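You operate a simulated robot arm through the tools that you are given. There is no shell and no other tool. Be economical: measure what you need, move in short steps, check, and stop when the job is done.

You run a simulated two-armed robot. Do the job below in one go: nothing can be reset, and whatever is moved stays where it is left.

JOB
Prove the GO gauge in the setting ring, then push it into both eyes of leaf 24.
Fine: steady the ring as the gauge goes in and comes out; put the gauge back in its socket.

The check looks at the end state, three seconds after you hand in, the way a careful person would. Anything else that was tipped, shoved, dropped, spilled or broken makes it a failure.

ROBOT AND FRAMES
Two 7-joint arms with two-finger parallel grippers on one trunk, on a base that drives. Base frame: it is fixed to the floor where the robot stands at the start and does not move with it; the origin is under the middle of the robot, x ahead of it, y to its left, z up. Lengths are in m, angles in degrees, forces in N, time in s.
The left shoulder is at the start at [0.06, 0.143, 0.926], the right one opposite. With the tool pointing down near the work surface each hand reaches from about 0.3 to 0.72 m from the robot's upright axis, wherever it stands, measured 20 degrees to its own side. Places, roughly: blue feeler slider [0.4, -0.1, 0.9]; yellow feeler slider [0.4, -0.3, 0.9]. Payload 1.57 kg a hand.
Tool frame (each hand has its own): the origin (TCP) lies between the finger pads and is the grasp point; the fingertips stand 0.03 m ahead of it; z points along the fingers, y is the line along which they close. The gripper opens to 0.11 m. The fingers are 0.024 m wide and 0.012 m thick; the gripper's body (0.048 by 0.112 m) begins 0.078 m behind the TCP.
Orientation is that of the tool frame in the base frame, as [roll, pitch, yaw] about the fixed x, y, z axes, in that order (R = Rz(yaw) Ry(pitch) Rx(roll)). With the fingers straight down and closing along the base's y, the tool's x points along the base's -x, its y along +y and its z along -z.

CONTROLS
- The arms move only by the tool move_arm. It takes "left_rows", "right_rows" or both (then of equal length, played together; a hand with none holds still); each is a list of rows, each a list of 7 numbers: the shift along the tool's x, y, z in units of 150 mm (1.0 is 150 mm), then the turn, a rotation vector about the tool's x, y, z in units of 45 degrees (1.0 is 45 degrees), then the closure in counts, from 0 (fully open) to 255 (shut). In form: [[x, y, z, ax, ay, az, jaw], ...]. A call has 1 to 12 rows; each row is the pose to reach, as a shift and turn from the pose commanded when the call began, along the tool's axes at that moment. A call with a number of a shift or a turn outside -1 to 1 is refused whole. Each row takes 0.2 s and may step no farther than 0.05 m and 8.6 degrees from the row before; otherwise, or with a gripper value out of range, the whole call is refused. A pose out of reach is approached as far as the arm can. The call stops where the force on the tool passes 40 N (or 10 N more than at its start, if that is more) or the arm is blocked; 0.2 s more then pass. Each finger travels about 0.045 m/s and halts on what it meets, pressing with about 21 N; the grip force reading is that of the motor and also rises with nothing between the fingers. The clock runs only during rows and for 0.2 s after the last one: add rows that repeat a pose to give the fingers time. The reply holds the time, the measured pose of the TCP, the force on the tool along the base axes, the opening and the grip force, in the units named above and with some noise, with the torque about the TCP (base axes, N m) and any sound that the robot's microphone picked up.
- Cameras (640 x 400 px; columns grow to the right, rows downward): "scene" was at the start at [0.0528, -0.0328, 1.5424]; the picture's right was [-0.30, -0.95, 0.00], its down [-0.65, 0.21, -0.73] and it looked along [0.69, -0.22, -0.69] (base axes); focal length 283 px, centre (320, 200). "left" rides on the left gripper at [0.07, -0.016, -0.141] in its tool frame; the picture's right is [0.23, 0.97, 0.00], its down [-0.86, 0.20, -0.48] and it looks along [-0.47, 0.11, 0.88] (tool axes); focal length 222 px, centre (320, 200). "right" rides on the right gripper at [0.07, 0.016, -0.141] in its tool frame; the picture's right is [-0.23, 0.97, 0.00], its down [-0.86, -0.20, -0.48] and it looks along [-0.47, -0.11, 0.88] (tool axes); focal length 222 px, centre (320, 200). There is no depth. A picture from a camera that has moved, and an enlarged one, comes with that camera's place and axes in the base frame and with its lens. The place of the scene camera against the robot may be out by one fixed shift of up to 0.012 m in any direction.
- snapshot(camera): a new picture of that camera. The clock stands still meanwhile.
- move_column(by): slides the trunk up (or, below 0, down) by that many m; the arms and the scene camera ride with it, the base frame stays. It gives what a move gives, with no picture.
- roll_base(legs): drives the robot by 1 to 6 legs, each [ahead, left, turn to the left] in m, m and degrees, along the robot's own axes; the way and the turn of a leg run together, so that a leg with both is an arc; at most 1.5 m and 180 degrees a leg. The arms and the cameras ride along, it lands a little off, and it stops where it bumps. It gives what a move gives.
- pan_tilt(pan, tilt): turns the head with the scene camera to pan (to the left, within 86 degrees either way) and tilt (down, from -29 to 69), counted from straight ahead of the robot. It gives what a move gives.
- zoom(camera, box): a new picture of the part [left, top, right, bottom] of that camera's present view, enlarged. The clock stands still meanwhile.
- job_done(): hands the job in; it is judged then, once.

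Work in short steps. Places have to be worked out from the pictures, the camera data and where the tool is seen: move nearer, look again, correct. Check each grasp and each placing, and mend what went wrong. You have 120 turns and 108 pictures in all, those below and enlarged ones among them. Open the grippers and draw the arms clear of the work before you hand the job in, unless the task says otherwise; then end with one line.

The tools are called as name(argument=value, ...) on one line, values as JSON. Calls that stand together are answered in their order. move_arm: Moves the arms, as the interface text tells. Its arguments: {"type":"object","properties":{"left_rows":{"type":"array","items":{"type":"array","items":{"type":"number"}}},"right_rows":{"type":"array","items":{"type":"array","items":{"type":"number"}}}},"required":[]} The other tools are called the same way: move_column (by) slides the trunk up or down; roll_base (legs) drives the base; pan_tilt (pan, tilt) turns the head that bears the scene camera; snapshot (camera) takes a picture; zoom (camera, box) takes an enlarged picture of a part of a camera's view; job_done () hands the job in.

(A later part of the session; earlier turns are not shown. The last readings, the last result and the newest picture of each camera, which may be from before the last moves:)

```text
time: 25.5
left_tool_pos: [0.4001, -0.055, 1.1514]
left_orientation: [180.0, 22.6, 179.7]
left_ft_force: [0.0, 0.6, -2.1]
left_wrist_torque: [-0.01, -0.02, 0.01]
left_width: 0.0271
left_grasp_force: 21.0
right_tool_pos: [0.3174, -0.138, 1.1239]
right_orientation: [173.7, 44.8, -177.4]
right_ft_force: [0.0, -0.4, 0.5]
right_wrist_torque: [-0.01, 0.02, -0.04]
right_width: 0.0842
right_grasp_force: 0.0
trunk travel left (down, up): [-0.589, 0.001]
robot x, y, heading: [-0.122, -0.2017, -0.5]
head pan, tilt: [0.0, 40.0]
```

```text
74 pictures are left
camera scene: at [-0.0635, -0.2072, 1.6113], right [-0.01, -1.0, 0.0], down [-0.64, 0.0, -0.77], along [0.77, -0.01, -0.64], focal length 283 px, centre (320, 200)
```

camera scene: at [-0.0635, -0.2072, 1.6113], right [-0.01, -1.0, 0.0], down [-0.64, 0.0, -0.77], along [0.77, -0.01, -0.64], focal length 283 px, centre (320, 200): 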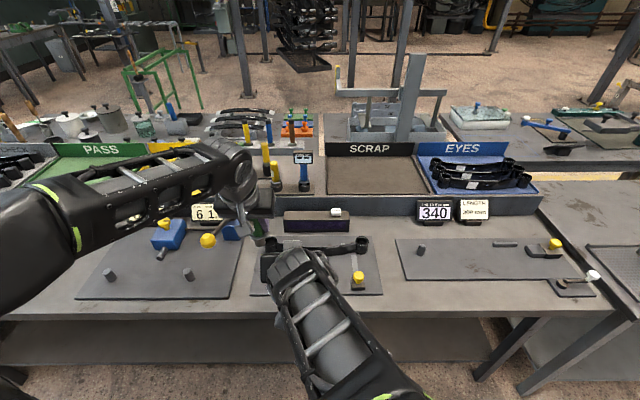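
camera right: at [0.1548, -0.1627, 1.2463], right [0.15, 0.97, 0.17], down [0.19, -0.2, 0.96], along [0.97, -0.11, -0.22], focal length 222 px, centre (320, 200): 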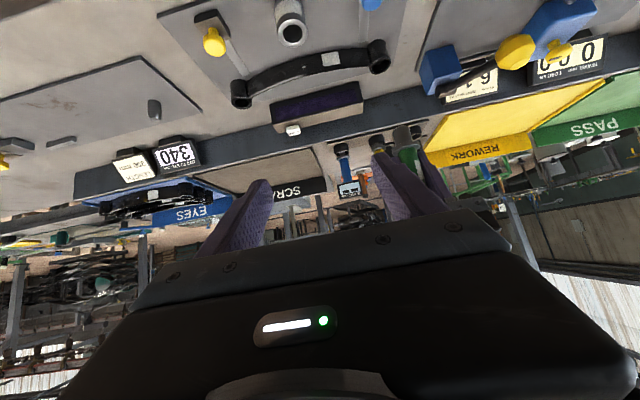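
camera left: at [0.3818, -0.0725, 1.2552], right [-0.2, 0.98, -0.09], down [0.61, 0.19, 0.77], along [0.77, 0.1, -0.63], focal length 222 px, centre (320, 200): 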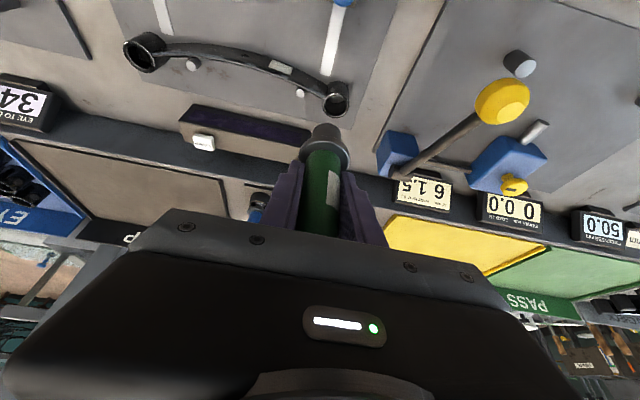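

Right hand is at ease again. I square its roll, yaw it about 15° so it points in from the right-front, and lower it to just short of the ring.

move_arm(right_rows=[[0.088, -0.121, 0.19, -0.02, 0, -0.05, 60], [0.176, -0.242, 0.38, -0.04, 0, -0.1, 60], [0.265, -0.364, 0.57, -0.06, 0, -0.15, 60], [0.353, -0.485, 0.76, -0.08, 0, -0.2, 60], [0.441, -0.606, 0.948, -0.095, 0, -0.237, 60], [0.441, -0.606, 0.948, -0.095, 0, -0.237, 60]])

snapshot(camera="right")

snapshot(camera="scene")

```text
time: 26.9
left_tool_pos: [0.3997, -0.0548, 1.1517]
left_orientation: [180.0, 22.5, 179.6]
left_ft_force: [0.6, -0.8, -3.0]
left_wrist_torque: [-0.02, 0.01, 0.0]
left_width: 0.0273
left_grasp_force: 20.5
right_tool_pos: [0.3775, -0.2088, 0.9661]
right_orientation: [180.0, 45.2, -162.5]
right_ft_force: [0.5, 0.3, 0.5]
right_wrist_torque: [-0.02, -0.01, 0.01]
right_width: 0.0843
right_grasp_force: 0.1
trunk travel left (down, up): [-0.589, 0.001]
robot x, y, heading: [-0.1195, -0.1975, -0.3]
head pan, tilt: [0.0, 40.0]
```

```text
73 pictures are left
camera right: at [0.2287, -0.2382, 1.017], right [-0.14, 0.98, 0.16], down [0.31, -0.11, 0.94], along [0.94, 0.18, -0.29], focal length 222 px, centre (320, 200)
```

right: 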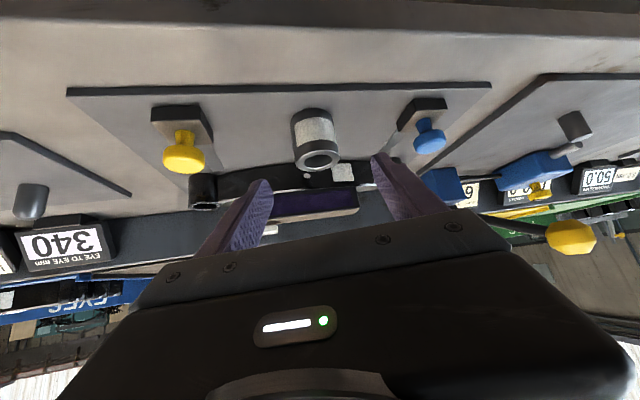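

```text
72 pictures are left
camera scene: at [-0.0636, -0.2071, 1.6113], right [-0.01, -1.0, 0.0], down [-0.64, 0.0, -0.77], along [0.77, -0.01, -0.64], focal length 283 px, centre (320, 200)
```

scene: 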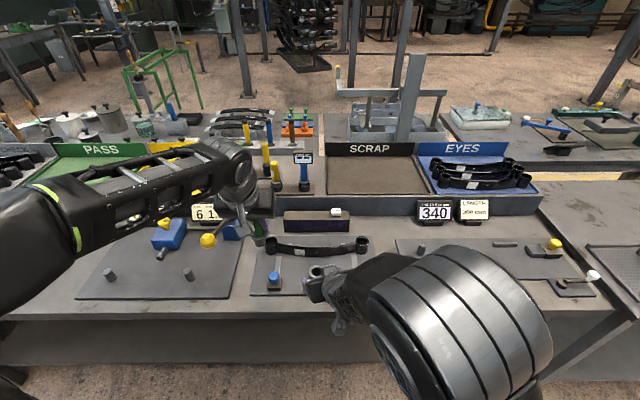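

Orientation is clean (45° tilt, yaw +17°). I zoom to measure the ring accurately.

zoom(camera="right", box=[240, 90, 400, 190])

```text
4.00 times, centred on (320, 140) of right
camera zoom: at [0.2287, -0.2382, 1.017], right [-0.14, 0.98, 0.16], down [0.31, -0.11, 0.94], along [0.94, 0.18, -0.29], focal length 888 px, centre (320, 440)
```

zoom: 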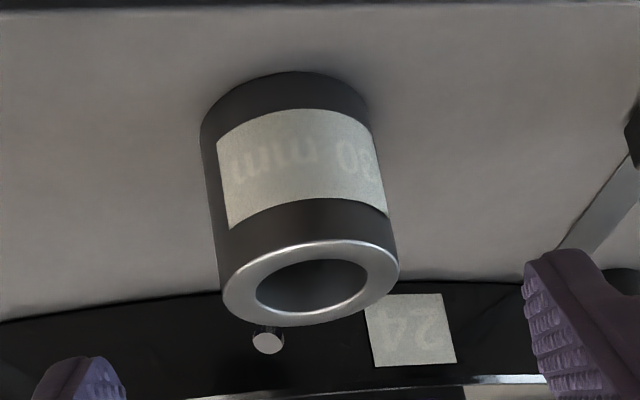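

Ring (marked 30 mm) appears at ≈(0.437, -0.194), top ≈0.91, a few mm to the hand's right. I advance part-way with the fingers straddling and look again.

move_arm(right_rows=[[0.024, -0.016, 0.165, 0, 0, 0, 60], [0.048, -0.033, 0.33, 0, 0, 0, 60], [0.048, -0.033, 0.33, 0, 0, 0, 60]])

zoom(camera="right", box=[180, 60, 460, 235])

zoom(camera="scene", box=[240, 220, 400, 320])

```text
time: 27.7
left_tool_pos: [0.3995, -0.0546, 1.1523]
left_orientation: [180.0, 22.7, 179.6]
left_ft_force: [-0.5, 0.6, -2.9]
left_wrist_torque: [0.0, 0.03, 0.03]
left_width: 0.0271
left_grasp_force: 21.3
right_tool_pos: [0.4088, -0.2033, 0.9254]
right_orientation: [180.0, 45.2, -162.5]
right_ft_force: [1.5, 1.0, 0.5]
right_wrist_torque: [0.03, -0.01, -0.01]
right_width: 0.0845
right_grasp_force: 0.1
trunk travel left (down, up): [-0.589, 0.001]
robot x, y, heading: [-0.1211, -0.2018, -0.4]
head pan, tilt: [0.0, 40.0]
```

```text
2.29 times, centred on (320, 148) of right
camera zoom: at [0.2599, -0.2335, 0.9768], right [-0.14, 0.98, 0.16], down [0.31, -0.11, 0.94], along [0.94, 0.18, -0.29], focal length 508 px, centre (320, 320)
```

zoom: 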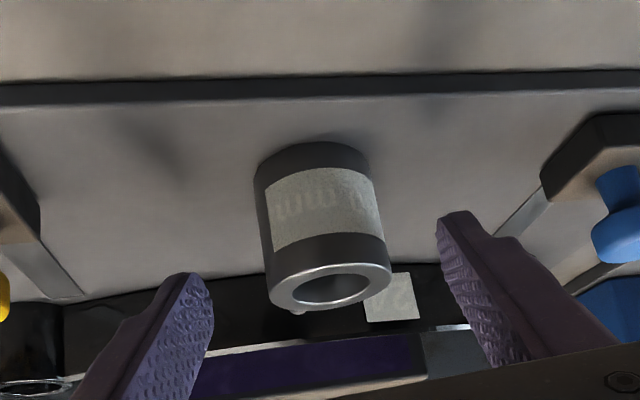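

```text
4.00 times, centred on (320, 270) of scene
camera zoom: at [-0.0632, -0.2072, 1.6113], right [-0.01, -1.0, 0.0], down [-0.64, 0.0, -0.77], along [0.77, -0.01, -0.64], focal length 1130 px, centre (320, -80)
```

zoom: 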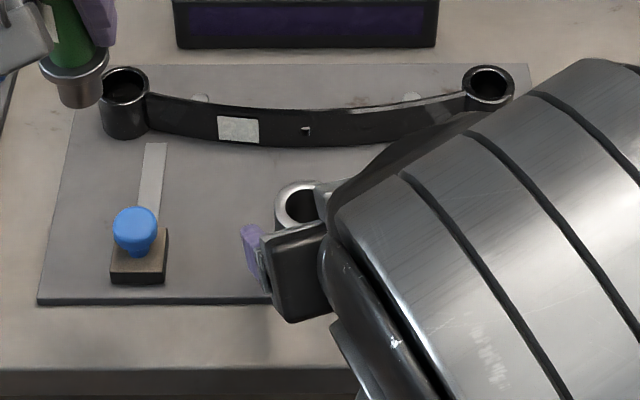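

Now ring ≈(0.447, -0.191), top 0.904, OD ≈50 mm, mat z≈0.856; it's laterally centred. I advance along the fingers 46 mm so they straddle the ring just clear of the mat.

move_arm(right_rows=[[0, 0, 0.1, 0, 0, 0, 60], [0, 0, 0.2, 0, 0, 0, 60], [0, 0, 0.3, 0, 0, 0, 60], [0, 0, 0.3, 0, 0, 0, 60]])

zoom(camera="right", box=[180, 60, 460, 235])

zoom(camera="scene", box=[240, 220, 400, 320])

```text
time: 28.7
left_tool_pos: [0.3996, -0.0546, 1.1515]
left_orientation: [-180.0, 22.6, 179.6]
left_ft_force: [0.2, 0.9, -2.9]
left_wrist_torque: [0.01, 0.03, 0.02]
left_width: 0.027
left_grasp_force: 20.9
right_tool_pos: [0.4402, -0.196, 0.8951]
right_orientation: [-179.9, 45.2, -162.3]
right_ft_force: [-1.3, 0.8, 0.5]
right_wrist_torque: [0.03, -0.01, 0.01]
right_width: 0.0841
right_grasp_force: 0.1
trunk travel left (down, up): [-0.589, 0.001]
robot x, y, heading: [-0.1208, -0.2001, -0.5]
head pan, tilt: [0.0, 40.0]
```

```text
2.29 times, centred on (320, 148) of right
camera zoom: at [0.2912, -0.2244, 0.9457], right [-0.14, 0.98, 0.16], down [0.31, -0.11, 0.94], along [0.94, 0.18, -0.29], focal length 508 px, centre (320, 320)
```

zoom: 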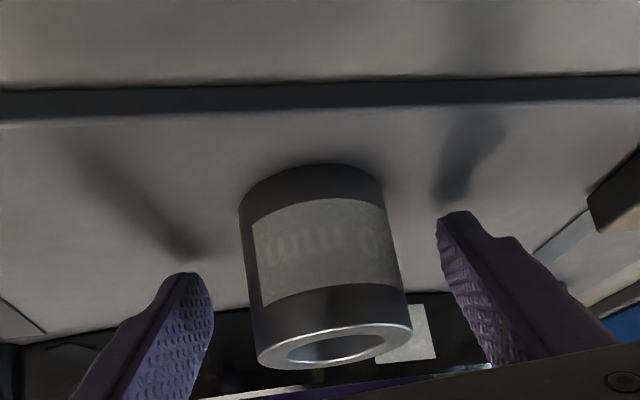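

```text
4.00 times, centred on (320, 270) of scene
camera zoom: at [-0.0631, -0.2072, 1.6113], right [-0.01, -1.0, 0.0], down [-0.64, 0.0, -0.77], along [0.77, -0.01, -0.64], focal length 1130 px, centre (320, -80)
```

zoom: 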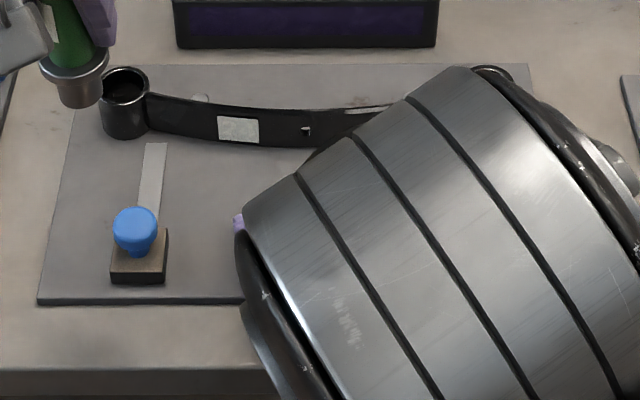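

The ring is between the fingers, about 2 mm off centre, but the right arm's big elbow cylinder blocks the view. I check the whole scene to see whether it will be in the left hand's way.

snapshot(camera="scene")

snapshot(camera="left")

```text
66 pictures are left
camera scene: at [-0.0631, -0.2072, 1.6113], right [-0.01, -1.0, 0.0], down [-0.64, 0.0, -0.77], along [0.77, -0.01, -0.64], focal length 283 px, centre (320, 200)
```

scene: 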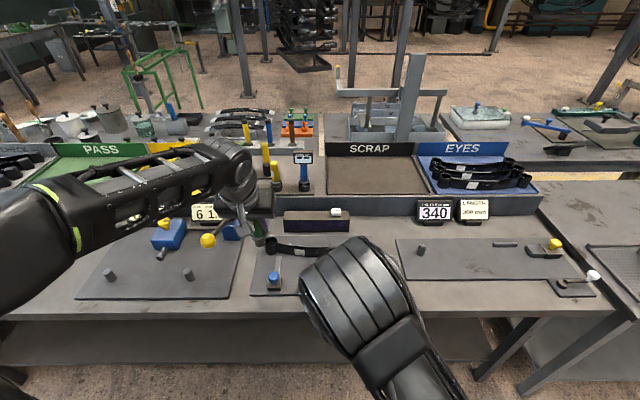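

```text
65 pictures are left
camera left: at [0.2804, -0.0704, 1.2548], right [-0.2, 0.98, -0.09], down [0.61, 0.2, 0.77], along [0.77, 0.1, -0.63], focal length 222 px, centre (320, 200)
```

left: 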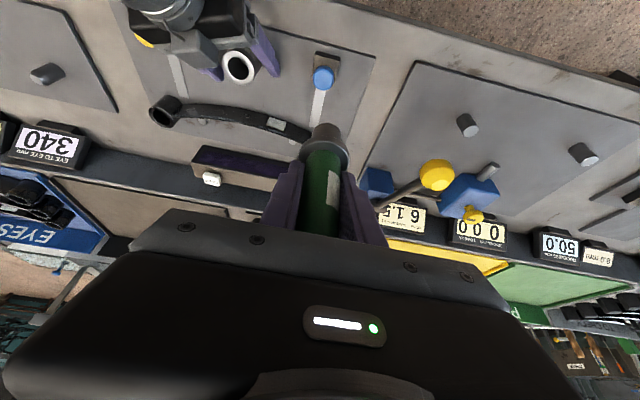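

The elbow is well back (≈x 0.17, z 1.26), so there's room, and I'll yaw the left hand 30° to keep its wrist away. Now I grip the ring gently.

move_arm(right_rows=[[0, 0.01, 0, 0, 0, 0, 90], [0, 0.01, 0, 0, 0, 0, 110], [0, 0.01, 0, 0, 0, 0, 125], [0, 0.01, 0, 0, 0, 0, 145], [0, 0.01, 0, 0, 0, 0, 165], [0, 0.01, 0, 0, 0, 0, 255], [0, 0.01, 0, 0, 0, 0, 255]])

zoom(camera="right", box=[180, 60, 460, 235])

zoom(camera="left", box=[120, 0, 400, 175])

```text
time: 30.3
left_tool_pos: [0.4, -0.0548, 1.1533]
left_orientation: [180.0, 22.6, 179.5]
left_ft_force: [0.3, 0.3, -2.3]
left_wrist_torque: [-0.01, 0.01, 0.0]
left_width: 0.0274
left_grasp_force: 21.2
right_tool_pos: [0.44, -0.1933, 0.8944]
right_orientation: [-179.9, 45.3, -162.4]
right_ft_force: [0.5, 0.6, -0.8]
right_wrist_torque: [0.16, -0.05, 0.01]
right_width: 0.0455
right_grasp_force: 21.0
trunk travel left (down, up): [-0.589, 0.001]
robot x, y, heading: [-0.1258, -0.1977, -0.2]
head pan, tilt: [0.0, 40.0]
```

```text
2.29 times, centred on (320, 148) of right
camera zoom: at [0.2908, -0.2226, 0.9458], right [-0.14, 0.98, 0.16], down [0.31, -0.11, 0.94], along [0.94, 0.18, -0.29], focal length 508 px, centre (320, 320)
```

zoom: 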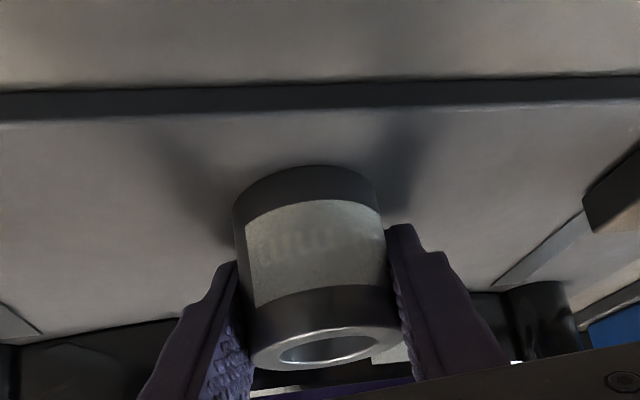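

```text
2.29 times, centred on (260, 88) of left
camera zoom: at [0.2805, -0.0701, 1.2547], right [-0.2, 0.98, -0.09], down [0.61, 0.2, 0.77], along [0.77, 0.1, -0.63], focal length 508 px, centre (457, 457)
```

zoom: 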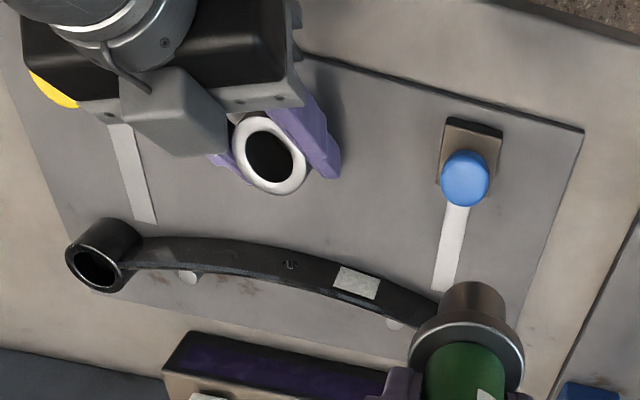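

The ring is held (OD 45.5 mm), axis ≈(0.441, -0.193), top ≈0.908. A block on the right hand sits near the ring, so I yaw the left hand 40° and bring it nearer, still high, to judge clearance.

move_arm(left_rows=[[-0.037, -0.087, 0.015, 0.068, 0, 0.164, 255], [-0.074, -0.173, 0.031, 0.137, 0, 0.328, 255], [-0.111, -0.26, 0.046, 0.205, 0, 0.492, 255], [-0.148, -0.346, 0.062, 0.274, 0, 0.656, 255], [-0.185, -0.433, 0.077, 0.342, 0, 0.82, 255], [-0.185, -0.433, 0.077, 0.342, 0, 0.82, 255]])

snapshot(camera="left")

snapshot(camera="scene")

```text
time: 31.7
left_tool_pos: [0.4286, -0.1203, 1.1514]
left_orientation: [-179.8, 22.6, 139.6]
left_ft_force: [0.2, -0.6, -2.2]
left_wrist_torque: [0.01, -0.01, 0.0]
left_width: 0.0273
left_grasp_force: 20.9
right_tool_pos: [0.4403, -0.1941, 0.8945]
right_orientation: [-180.0, 45.1, -162.3]
right_ft_force: [0.1, 1.0, 0.7]
right_wrist_torque: [0.12, -0.04, 0.01]
right_width: 0.0456
right_grasp_force: 20.7
trunk travel left (down, up): [-0.589, 0.001]
robot x, y, heading: [-0.1255, -0.1978, -0.3]
head pan, tilt: [0.0, 40.0]
```

```text
62 pictures are left
camera left: at [0.3272, -0.0557, 1.2544], right [0.47, 0.88, -0.09], down [0.59, -0.24, 0.77], along [0.65, -0.42, -0.63], focal length 222 px, centre (320, 200)
```

left: 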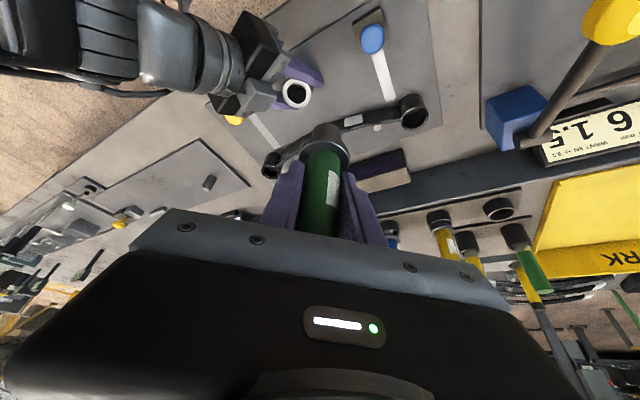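

```text
61 pictures are left
camera scene: at [-0.0629, -0.2071, 1.6113], right [-0.01, -1.0, 0.0], down [-0.64, 0.0, -0.77], along [0.77, -0.01, -0.64], focal length 283 px, centre (320, 200)
```

scene: 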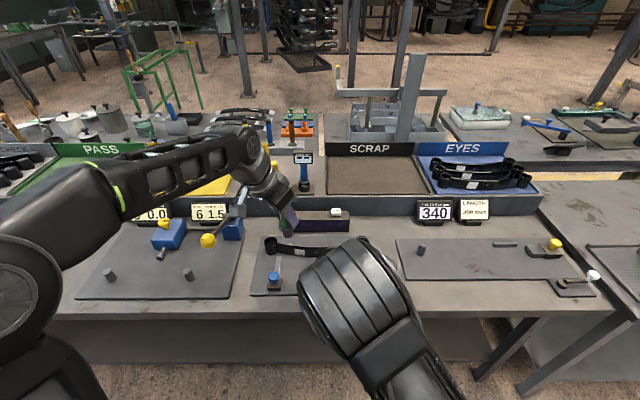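

I zoom to understand the right hand's silhouette around the ring.

zoom(camera="left", box=[140, 0, 380, 150])

```text
2.67 times, centred on (260, 75) of left
camera zoom: at [0.3272, -0.0557, 1.2544], right [0.47, 0.88, -0.09], down [0.59, -0.24, 0.77], along [0.65, -0.42, -0.63], focal length 592 px, centre (480, 533)
```

zoom: 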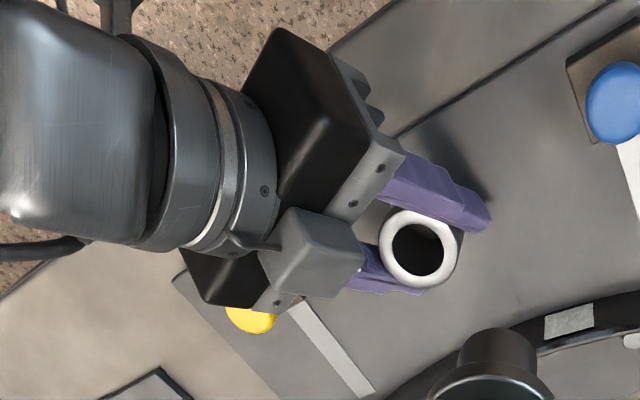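

A block sits on the upper side of the right hand near (0.395, -0.214, 0.98), which would crowd the left gripper. I open, flatten the right hand to about 65° tilt about its TCP, and re-grip.

move_arm(right_rows=[[0, 0, 0, 0, 0, 0, 60], [0, 0, 0, 0, 0, 0, 60], [0, 0, 0, 0, 0, 0, 60]])

move_arm(right_rows=[[0, 0, 0, 0, -0.15, 0, 60], [0, 0, 0, 0, -0.3, 0, 60], [0, 0, 0, 0, -0.45, 0, 60], [0, 0, 0, 0, -0.45, 0, 60]])

zoom(camera="left", box=[140, 0, 380, 150])

zoom(camera="right", box=[180, 60, 460, 235])

```text
time: 32.5
left_tool_pos: [0.4285, -0.1208, 1.151]
left_orientation: [-180.0, 22.6, 139.6]
left_ft_force: [-0.8, 0.1, -2.7]
left_wrist_torque: [0.03, -0.02, -0.02]
left_width: 0.0273
left_grasp_force: 20.4
right_tool_pos: [0.4394, -0.1937, 0.8948]
right_orientation: [-179.9, 45.3, -162.4]
right_ft_force: [0.5, 0.7, -0.3]
right_wrist_torque: [0.02, 0.01, -0.03]
right_width: 0.0842
right_grasp_force: 0.1
trunk travel left (down, up): [-0.589, 0.001]
robot x, y, heading: [-0.1238, -0.1962, -0.3]
head pan, tilt: [0.0, 40.0]
```

```text
time: 33.5
left_tool_pos: [0.428, -0.1206, 1.1511]
left_orientation: [179.9, 22.6, 139.6]
left_ft_force: [0.4, -0.5, -3.6]
left_wrist_torque: [-0.05, 0.0, 0.02]
left_width: 0.0274
left_grasp_force: 21.0
right_tool_pos: [0.4395, -0.1926, 0.896]
right_orientation: [-180.0, 65.4, -162.4]
right_ft_force: [-0.1, 0.5, -0.3]
right_wrist_torque: [0.03, 0.03, 0.02]
right_width: 0.084
right_grasp_force: 0.0
trunk travel left (down, up): [-0.589, 0.001]
robot x, y, heading: [-0.1216, -0.2009, -0.4]
head pan, tilt: [0.0, 40.0]
```

```text
2.67 times, centred on (260, 75) of left
camera zoom: at [0.3271, -0.056, 1.2544], right [0.47, 0.88, -0.09], down [0.59, -0.24, 0.77], along [0.65, -0.41, -0.63], focal length 592 px, centre (480, 533)
```

zoom: 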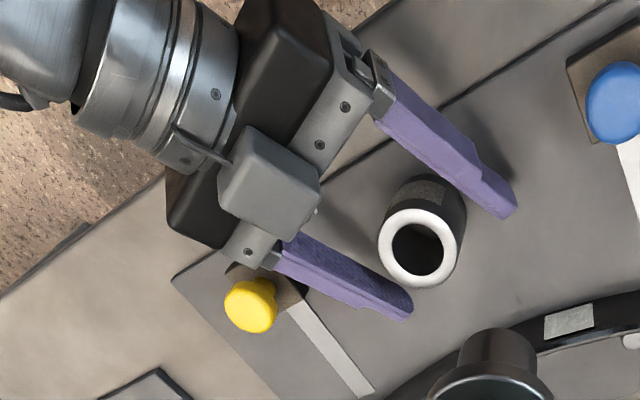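

```text
2.29 times, centred on (320, 148) of right
camera zoom: at [0.2834, -0.2256, 0.8912], right [-0.2, 0.96, 0.21], down [-0.02, -0.21, 0.98], along [0.98, 0.2, 0.06], focal length 508 px, centre (320, 320)
```

zoom: 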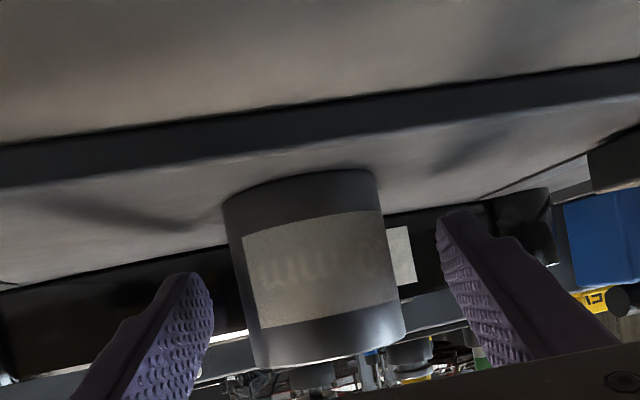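

Far clearer now. I close on the ring again.

move_arm(right_rows=[[0, 0, 0, 0, 0, 0, 90], [0, 0, 0, 0, 0, 0, 110], [0, 0, 0, 0, 0, 0, 130], [0, 0, 0, 0, 0, 0, 150], [0, 0, 0, 0, 0, 0, 255], [0, 0, 0, 0, 0, 0, 255], [0, 0, 0, 0, 0, 0, 255]])

zoom(camera="left", box=[220, 50, 380, 150])

```text
time: 35.1
left_tool_pos: [0.4286, -0.1207, 1.151]
left_orientation: [-179.9, 22.5, 139.6]
left_ft_force: [-0.5, 1.2, -2.2]
left_wrist_torque: [-0.03, -0.02, 0.03]
left_width: 0.0272
left_grasp_force: 20.5
right_tool_pos: [0.4391, -0.1927, 0.8956]
right_orientation: [180.0, 65.5, -162.4]
right_ft_force: [0.5, -0.1, 0.2]
right_wrist_torque: [0.07, -0.01, 0.03]
right_width: 0.0451
right_grasp_force: 20.9
trunk travel left (down, up): [-0.589, 0.001]
robot x, y, heading: [-0.1219, -0.1974, -0.4]
head pan, tilt: [0.0, 40.0]
```

```text
4.00 times, centred on (300, 100) of left
camera zoom: at [0.3271, -0.0557, 1.2544], right [0.47, 0.88, -0.09], down [0.59, -0.24, 0.77], along [0.65, -0.41, -0.63], focal length 888 px, centre (400, 600)
```

zoom: 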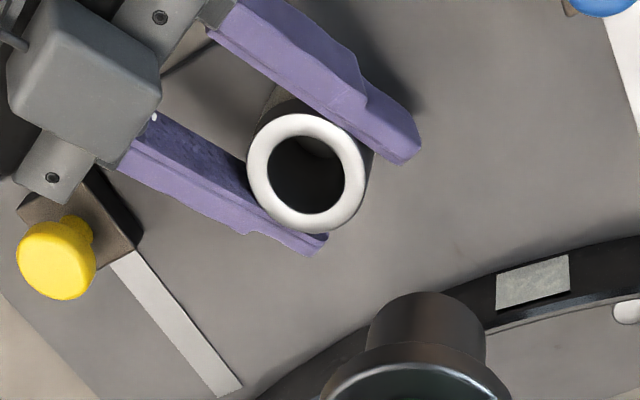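

The ring's left-camera fix, (0.4395, -0.1925), agrees with the right hand's TCP. Next I measure how the plug sits in the left hand.

zoom(camera="left", box=[256, 100, 384, 180])

```text
5.00 times, centred on (320, 140) of left
camera zoom: at [0.3271, -0.0557, 1.2544], right [0.47, 0.88, -0.09], down [0.59, -0.24, 0.77], along [0.65, -0.41, -0.63], focal length 1111 px, centre (320, 500)
```

zoom: 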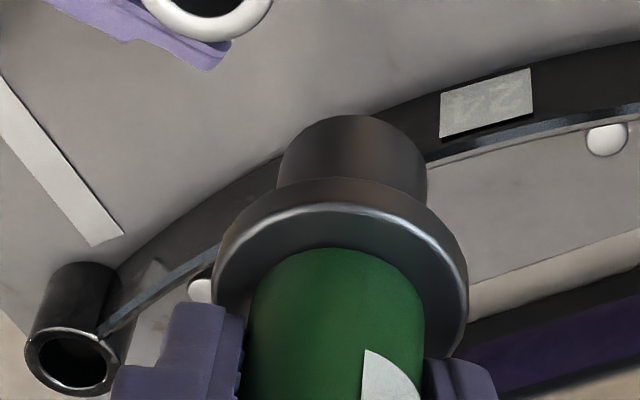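

Plug tip is about 77 mm below the TCP and its axis lies within ~3 mm of it. I bring the gauge over the ring, leaving ~50 mm clearance, then check.

move_arm(left_rows=[[-0.009, -0.079, 0.204, 0, 0, 0, 255], [-0.019, -0.158, 0.408, 0, 0, 0, 255], [-0.028, -0.237, 0.612, 0, 0, 0, 255], [-0.0376, -0.3165, 0.817, 0, 0, 0, 255], [-0.0376, -0.3165, 0.817, 0, 0, 0, 255]])

zoom(camera="left", box=[220, 40, 420, 165])

snapshot(camera="right")

```text
time: 36.3
left_tool_pos: [0.4392, -0.1893, 1.0413]
left_orientation: [180.0, 22.7, 139.5]
left_ft_force: [-0.5, -0.1, -3.0]
left_wrist_torque: [0.0, -0.02, -0.01]
left_width: 0.027
left_grasp_force: 21.0
right_tool_pos: [0.4398, -0.194, 0.8947]
right_orientation: [-179.9, 65.5, -162.4]
right_ft_force: [1.1, 0.8, 0.8]
right_wrist_torque: [0.1, -0.03, -0.02]
right_width: 0.0452
right_grasp_force: 21.0
trunk travel left (down, up): [-0.589, 0.001]
robot x, y, heading: [-0.1214, -0.203, -0.4]
head pan, tilt: [0.0, 40.0]
```

```text
3.20 times, centred on (320, 102) of left
camera zoom: at [0.3376, -0.1248, 1.1437], right [0.47, 0.88, -0.09], down [0.59, -0.24, 0.77], along [0.66, -0.41, -0.63], focal length 711 px, centre (320, 512)
```

zoom: 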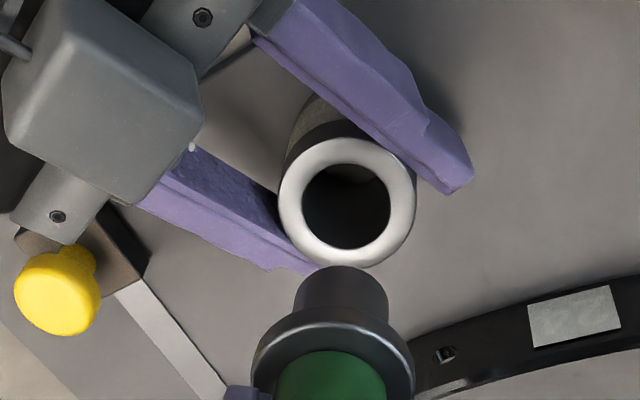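

```text
54 pictures are left
camera right: at [0.2836, -0.2254, 0.8913], right [-0.2, 0.96, 0.21], down [-0.02, -0.21, 0.98], along [0.98, 0.2, 0.06], focal length 222 px, centre (320, 200)
```

right: 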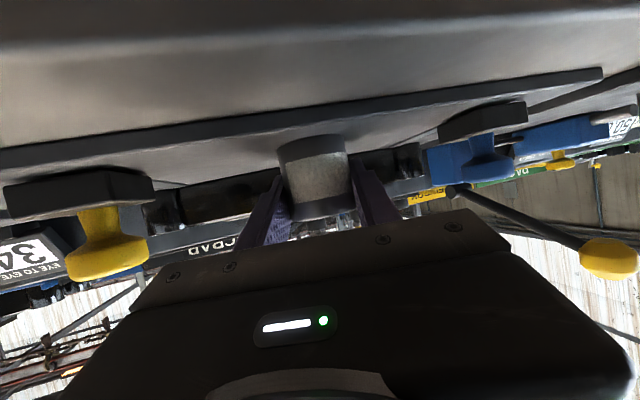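

Ring again at (0.4392, -0.192). The plug's apparent size suggests its axis may be ~15 mm forward of the TCP rather than 3 mm. I descend a bit and compare tip and bore directly.

move_arm(left_rows=[[0.053, -0.005, 0.083, 0, 0, 0, 255], [0.107, -0.01, 0.165, 0, 0, 0, 255], [0.107, -0.01, 0.165, 0, 0, 0, 255]])

zoom(camera="left", box=[240, 70, 400, 170])

```text
time: 37.1
left_tool_pos: [0.4325, -0.1882, 1.0121]
left_orientation: [-179.9, 22.5, 139.7]
left_ft_force: [0.1, -0.3, -2.9]
left_wrist_torque: [0.02, 0.01, -0.03]
left_width: 0.0271
left_grasp_force: 20.9
right_tool_pos: [0.4392, -0.1943, 0.8954]
right_orientation: [179.9, 65.4, -162.4]
right_ft_force: [1.0, -0.9, 0.9]
right_wrist_torque: [0.09, -0.06, 0.01]
right_width: 0.0457
right_grasp_force: 21.2
trunk travel left (down, up): [-0.589, 0.001]
robot x, y, heading: [-0.1202, -0.201, -0.3]
head pan, tilt: [0.0, 40.0]
```

```text
4.00 times, centred on (320, 120) of left
camera zoom: at [0.3317, -0.1233, 1.1147], right [0.47, 0.88, -0.09], down [0.59, -0.24, 0.77], along [0.65, -0.41, -0.63], focal length 888 px, centre (320, 520)
```

zoom: 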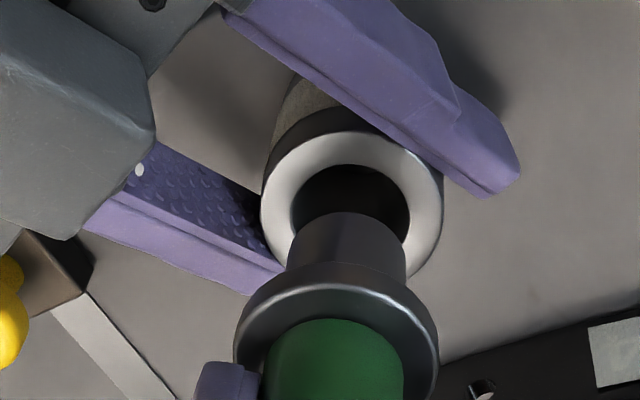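

Using the finger pads as a scale, the handle is 30 mm and the gauge axis is ≈15 mm forward of the TCP. That puts the tip at ≈(0.445, -0.196, 0.919), 10 mm above the ring and ~8 mm too far. I shift back horizontally and re-check.

move_arm(left_rows=[[0.0427, -0.002, -0.0177, 0, 0, 0, 255], [0.0427, -0.002, -0.0177, 0, 0, 0, 255]])

zoom(camera="left", box=[240, 70, 400, 170])

zoom(camera="right", box=[260, 170, 400, 258])

```text
time: 37.7
left_tool_pos: [0.4279, -0.1842, 1.0121]
left_orientation: [-180.0, 22.6, 139.6]
left_ft_force: [0.8, 0.7, -3.4]
left_wrist_torque: [-0.01, -0.02, 0.01]
left_width: 0.0273
left_grasp_force: 20.8
right_tool_pos: [0.439, -0.1924, 0.8941]
right_orientation: [180.0, 65.5, -162.5]
right_ft_force: [0.4, -1.2, 0.3]
right_wrist_torque: [0.06, -0.01, 0.0]
right_width: 0.0453
right_grasp_force: 20.7
trunk travel left (down, up): [-0.589, 0.001]
robot x, y, heading: [-0.1207, -0.2005, 0.1]
head pan, tilt: [0.0, 40.0]
```

```text
4.00 times, centred on (320, 120) of left
camera zoom: at [0.3261, -0.1191, 1.1145], right [0.47, 0.88, -0.09], down [0.59, -0.24, 0.77], along [0.65, -0.41, -0.63], focal length 888 px, centre (320, 520)
```

zoom: 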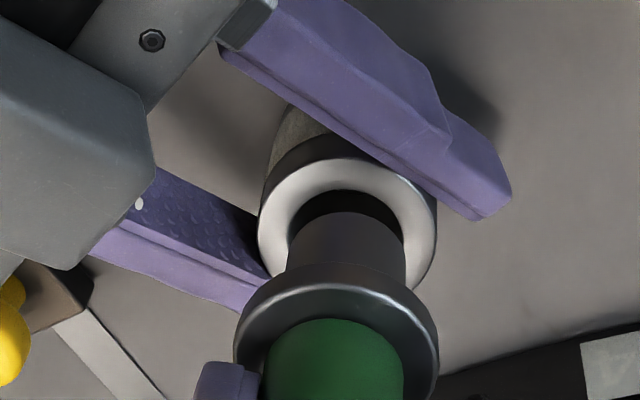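

```text
4.55 times, centred on (330, 214) of right
camera zoom: at [0.2834, -0.2255, 0.8913], right [-0.2, 0.96, 0.21], down [-0.02, -0.21, 0.98], along [0.98, 0.2, 0.06], focal length 1010 px, centre (274, 136)
```

zoom: 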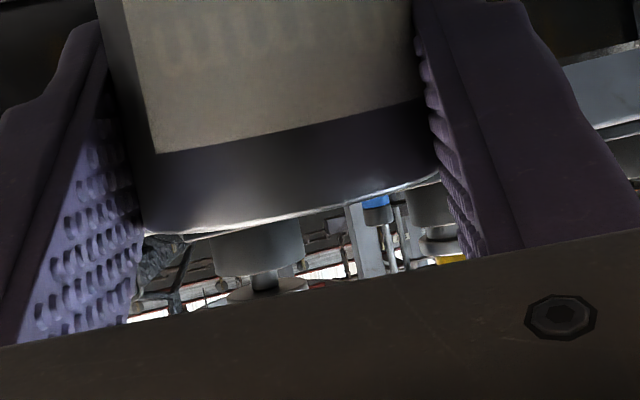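

The right camera looks through the gap just above the ring and doesn't see the tip yet, so it's above ≈0.921. I lower 6 mm and look there again.

move_arm(left_rows=[[0.0077, 0, 0.0185, 0, 0, 0, 255], [0.0153, 0, 0.037, 0, 0, 0, 255], [0.0153, 0, 0.037, 0, 0, 0, 255]])

zoom(camera="right", box=[260, 170, 400, 258])

```text
time: 38.5
left_tool_pos: [0.4279, -0.1836, 1.005]
left_orientation: [179.9, 22.5, 139.6]
left_ft_force: [-0.7, 0.1, -3.4]
left_wrist_torque: [-0.03, -0.02, -0.01]
left_width: 0.0274
left_grasp_force: 21.1
right_tool_pos: [0.4399, -0.1936, 0.8951]
right_orientation: [180.0, 65.4, -162.3]
right_ft_force: [0.1, 0.0, 1.3]
right_wrist_torque: [0.1, -0.02, 0.03]
right_width: 0.0451
right_grasp_force: 21.3
trunk travel left (down, up): [-0.589, 0.001]
robot x, y, heading: [-0.1208, -0.1995, -0.5]
head pan, tilt: [0.0, 40.0]
```

```text
4.55 times, centred on (330, 214) of right
camera zoom: at [0.2834, -0.2255, 0.8913], right [-0.2, 0.96, 0.21], down [-0.02, -0.21, 0.98], along [0.98, 0.2, 0.06], focal length 1010 px, centre (274, 136)
```

zoom: 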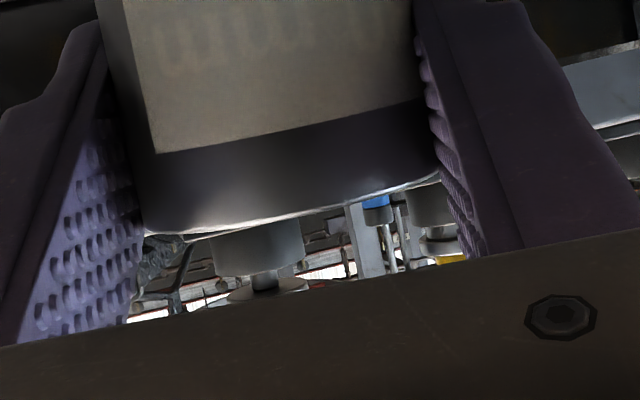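

Not visible yet, so the tip is higher than the second guess. I lower 6 mm more.

move_arm(left_rows=[[0.0077, 0, 0.0185, 0, 0, 0, 255], [0.0153, 0, 0.037, 0, 0, 0, 255], [0.0153, 0, 0.037, 0, 0, 0, 255]])

zoom(camera="right", box=[260, 170, 400, 258])

zoom(camera="left", box=[240, 70, 400, 170])

```text
time: 39.3
left_tool_pos: [0.4279, -0.1841, 0.9991]
left_orientation: [180.0, 22.6, 139.6]
left_ft_force: [-0.3, -0.5, -2.9]
left_wrist_torque: [0.0, -0.01, -0.03]
left_width: 0.0271
left_grasp_force: 20.7
right_tool_pos: [0.4399, -0.1933, 0.8941]
right_orientation: [180.0, 65.4, -162.5]
right_ft_force: [0.1, 0.5, 1.2]
right_wrist_torque: [0.07, 0.02, 0.03]
right_width: 0.0451
right_grasp_force: 21.3
trunk travel left (down, up): [-0.589, 0.001]
robot x, y, heading: [-0.1219, -0.1961, -0.2]
head pan, tilt: [0.0, 40.0]
```

```text
4.55 times, centred on (330, 214) of right
camera zoom: at [0.2834, -0.2255, 0.8913], right [-0.2, 0.96, 0.21], down [-0.02, -0.21, 0.98], along [0.98, 0.2, 0.06], focal length 1010 px, centre (274, 136)
```

zoom: 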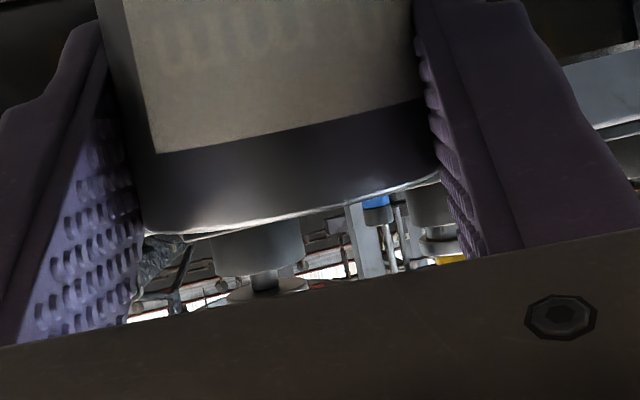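

```text
4.00 times, centred on (320, 120) of left
camera zoom: at [0.3265, -0.1194, 1.1025], right [0.47, 0.88, -0.09], down [0.59, -0.24, 0.77], along [0.65, -0.41, -0.63], focal length 888 px, centre (320, 520)
```

zoom: 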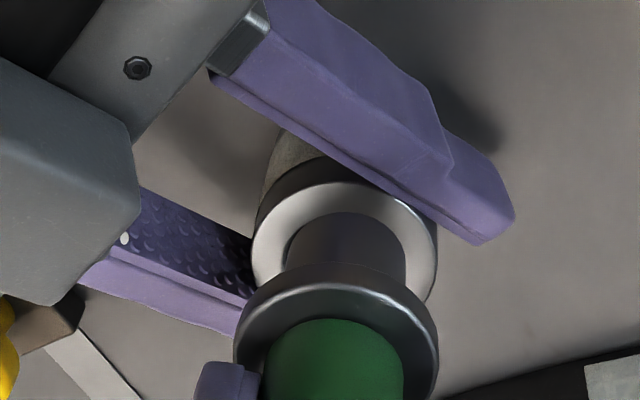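

In the left view the tip lines up with the bore, but the right view says it's still above 0.922. I check the scene camera for a third angle.

zoom(camera="scene", box=[220, 200, 420, 325])

```text
3.20 times, centred on (320, 262) of scene
camera zoom: at [-0.0629, -0.2073, 1.6113], right [-0.01, -1.0, 0.0], down [-0.64, 0.0, -0.77], along [0.77, 0.0, -0.64], focal length 904 px, centre (320, 0)
```

zoom: 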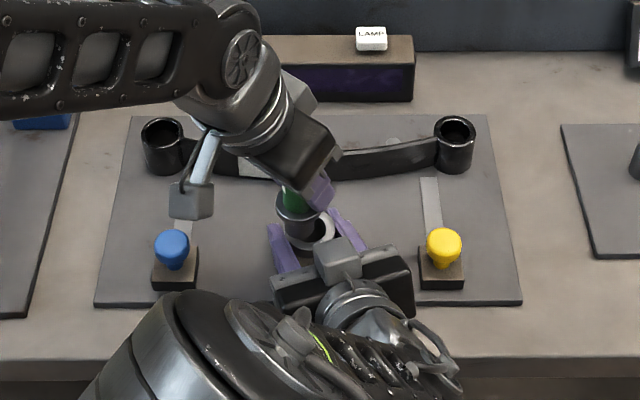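

The scene camera now sees plug and ring. I zoom closely.

zoom(camera="scene", box=[295, 250, 343, 280])

```text
13.33 times, centred on (319, 265) of scene
camera zoom: at [-0.0629, -0.2073, 1.6113], right [-0.01, -1.0, 0.0], down [-0.64, 0.0, -0.77], along [0.77, 0.0, -0.64], focal length 3768 px, centre (333, -667)
```

zoom: 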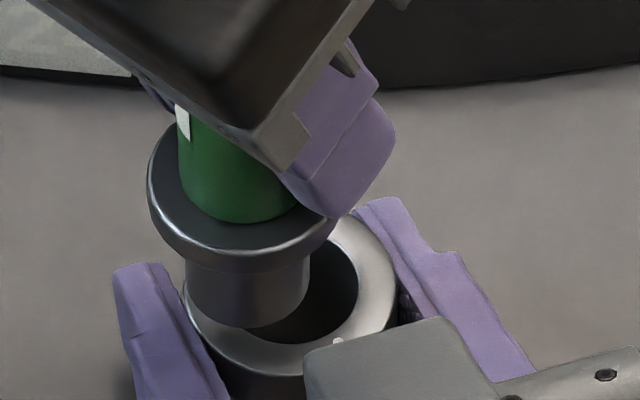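

Now it's clear: the plug tip hovers above the ring, up and to the left of the bore; the plug is ≈27 mm and the bore ≈30 mm. I shift about (+10, -8) mm at the same height.

move_arm(left_rows=[[-0.0804, 0.006, 0.0333, 0, 0, 0, 255], [-0.0804, 0.006, 0.0333, 0, 0, 0, 255]])

zoom(camera="scene", box=[295, 250, 343, 280])

zoom(camera="left", box=[240, 70, 400, 170])

```text
time: 39.9
left_tool_pos: [0.4388, -0.1923, 1.0]
left_orientation: [180.0, 22.6, 139.6]
left_ft_force: [0.4, 0.2, -1.7]
left_wrist_torque: [-0.01, -0.01, 0.01]
left_width: 0.0272
left_grasp_force: 21.1
right_tool_pos: [0.4389, -0.1934, 0.8957]
right_orientation: [-180.0, 65.5, -162.4]
right_ft_force: [-0.6, -0.4, 0.3]
right_wrist_torque: [0.02, -0.04, 0.0]
right_width: 0.0453
right_grasp_force: 21.1
trunk travel left (down, up): [-0.589, 0.001]
robot x, y, heading: [-0.1203, -0.1989, -0.2]
head pan, tilt: [0.0, 40.0]
```

```text
13.33 times, centred on (319, 265) of scene
camera zoom: at [-0.0629, -0.2072, 1.6113], right [-0.01, -1.0, 0.0], down [-0.64, 0.0, -0.77], along [0.77, 0.0, -0.64], focal length 3768 px, centre (333, -667)
```

zoom: 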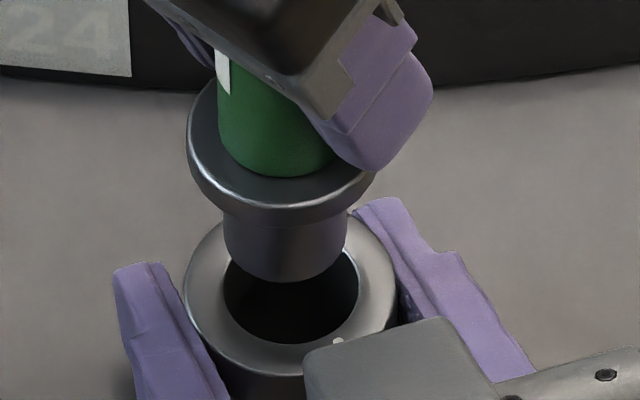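

```text
4.00 times, centred on (320, 120) of left
camera zoom: at [0.3375, -0.1274, 1.1032], right [0.47, 0.88, -0.09], down [0.59, -0.24, 0.77], along [0.66, -0.41, -0.63], focal length 888 px, centre (320, 520)
```

zoom: 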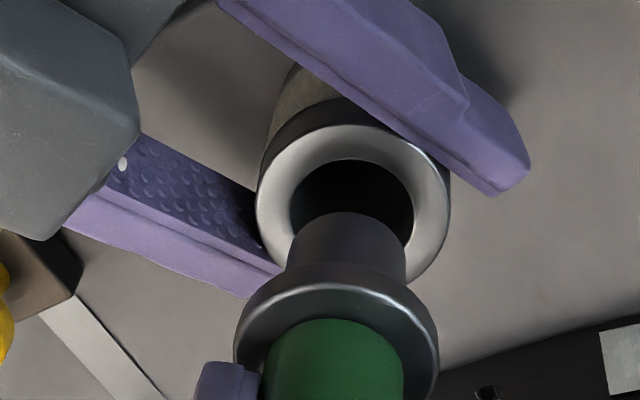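

Both views now put the plug axis within about 1 mm of the bore axis, with the tip ~20 mm above the ring. I descend 15 mm and re-check.

move_arm(left_rows=[[0.014, 0, 0.036, 0, 0, 0, 255], [0.0323, 0, 0.095, 0, 0, 0, 255], [0.0323, 0, 0.095, 0, 0, 0, 255]])

zoom(camera="scene", box=[295, 250, 343, 280])

zoom(camera="right", box=[260, 170, 400, 258])

```text
time: 40.7
left_tool_pos: [0.439, -0.1928, 0.9845]
left_orientation: [-179.9, 22.6, 139.7]
left_ft_force: [0.1, 0.6, -3.1]
left_wrist_torque: [-0.04, 0.01, -0.03]
left_width: 0.0272
left_grasp_force: 20.4
right_tool_pos: [0.4396, -0.1937, 0.8954]
right_orientation: [179.9, 65.5, -162.4]
right_ft_force: [0.3, -0.8, 0.7]
right_wrist_torque: [0.09, 0.04, 0.02]
right_width: 0.0455
right_grasp_force: 21.2
trunk travel left (down, up): [-0.589, 0.001]
robot x, y, heading: [-0.1209, -0.1968, -0.4]
head pan, tilt: [0.0, 40.0]
```

```text
13.33 times, centred on (319, 265) of scene
camera zoom: at [-0.0629, -0.2072, 1.6113], right [-0.01, -1.0, 0.0], down [-0.64, 0.0, -0.77], along [0.77, -0.01, -0.64], focal length 3768 px, centre (333, -667)
```

zoom: 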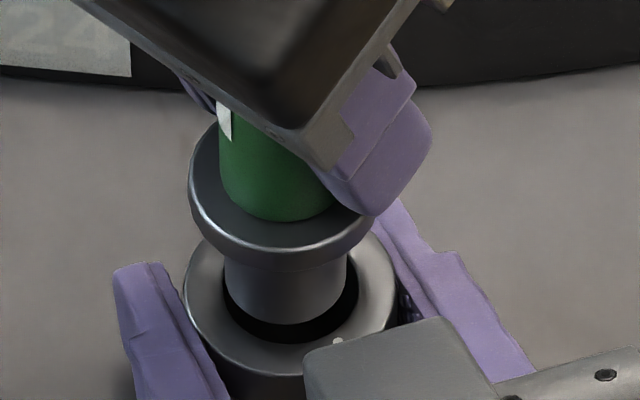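

```text
4.55 times, centred on (330, 214) of right
camera zoom: at [0.2833, -0.2254, 0.8913], right [-0.2, 0.96, 0.21], down [-0.02, -0.21, 0.98], along [0.98, 0.2, 0.06], focal length 1010 px, centre (274, 136)
```

zoom: 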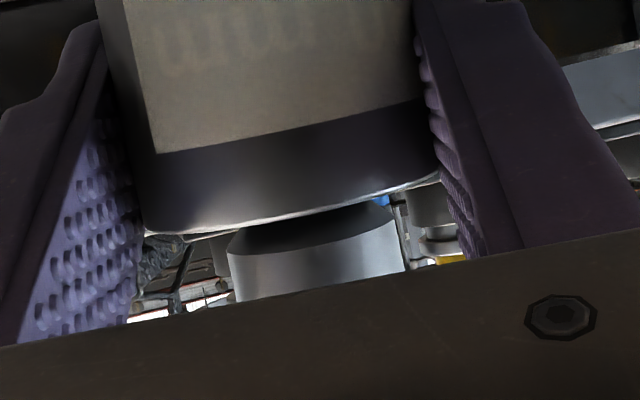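

The tip is ~5 mm above the ring and about 1.3 mm towards +y. I correct that and go down 8 mm into the bore mouth while watching forces.

move_arm(left_rows=[[-0.005, -0.0066, 0.002, 0, 0, 0, 255], [0.006, -0.0066, 0.027, 0, 0, 0, 255], [0.0155, -0.0066, 0.051, 0, 0, 0, 255], [0.0155, -0.0066, 0.051, 0, 0, 0, 255]])

zoom(camera="scene", box=[295, 250, 343, 280])

zoom(camera="right", box=[260, 170, 400, 258])

```text
time: 41.7
left_tool_pos: [0.4388, -0.1929, 0.9764]
left_orientation: [180.0, 22.7, 139.6]
left_ft_force: [0.0, 0.9, -3.0]
left_wrist_torque: [-0.01, -0.01, 0.01]
left_width: 0.0273
left_grasp_force: 21.4
right_tool_pos: [0.4405, -0.1923, 0.895]
right_orientation: [-179.9, 65.5, -162.4]
right_ft_force: [-0.6, -0.7, 0.4]
right_wrist_torque: [0.1, 0.03, -0.02]
right_width: 0.0454
right_grasp_force: 20.7
trunk travel left (down, up): [-0.589, 0.001]
robot x, y, heading: [-0.1218, -0.1958, -0.1]
head pan, tilt: [0.0, 40.0]
```

```text
13.33 times, centred on (319, 265) of scene
camera zoom: at [-0.063, -0.2072, 1.6113], right [-0.01, -1.0, 0.0], down [-0.64, 0.0, -0.77], along [0.77, -0.01, -0.64], focal length 3768 px, centre (333, -667)
```

zoom: 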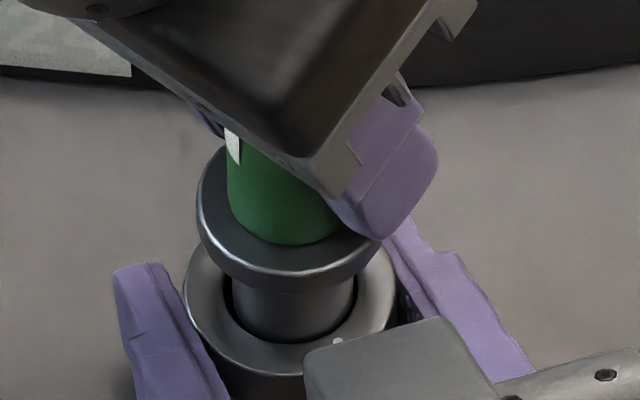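

```text
4.55 times, centred on (330, 214) of right
camera zoom: at [0.2833, -0.2254, 0.8913], right [-0.2, 0.96, 0.21], down [-0.02, -0.21, 0.98], along [0.98, 0.2, 0.06], focal length 1010 px, centre (274, 136)
```

zoom: 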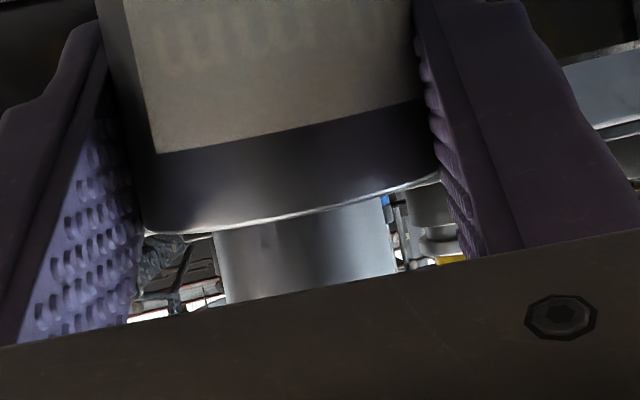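

The plug is centred at the bore mouth and there's no contact force. I continue down 10 mm.

move_arm(left_rows=[[0.0085, 0, 0.0205, 0, 0, 0, 255], [0.017, 0, 0.041, 0, 0, 0, 255], [0.0256, 0, 0.0616, 0, 0, 0, 255], [0.0256, 0, 0.0616, 0, 0, 0, 255]])

zoom(camera="scene", box=[295, 250, 343, 280])

```text
time: 42.7
left_tool_pos: [0.4383, -0.1933, 0.9673]
left_orientation: [-179.9, 22.6, 139.5]
left_ft_force: [0.8, 0.2, -1.9]
left_wrist_torque: [0.03, -0.02, -0.02]
left_width: 0.0273
left_grasp_force: 20.9
right_tool_pos: [0.4391, -0.1931, 0.8951]
right_orientation: [-180.0, 65.7, -162.4]
right_ft_force: [-1.3, -0.5, 0.8]
right_wrist_torque: [0.1, 0.01, 0.05]
right_width: 0.0453
right_grasp_force: 20.8
trunk travel left (down, up): [-0.589, 0.001]
robot x, y, heading: [-0.1237, -0.1961, -0.5]
head pan, tilt: [0.0, 40.0]
```

```text
13.33 times, centred on (319, 265) of scene
camera zoom: at [-0.063, -0.2072, 1.6113], right [-0.01, -1.0, 0.0], down [-0.64, 0.0, -0.77], along [0.77, -0.01, -0.64], focal length 3768 px, centre (333, -667)
```

zoom: 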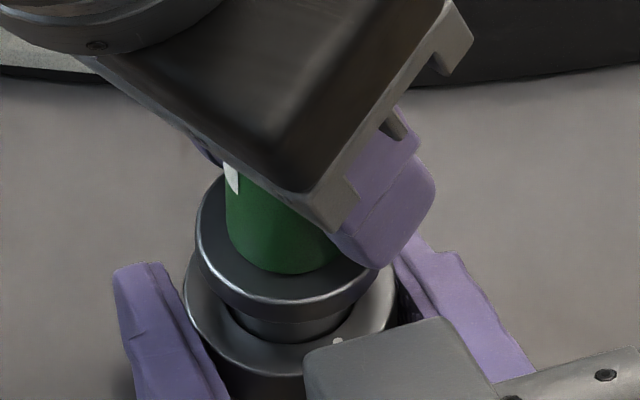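

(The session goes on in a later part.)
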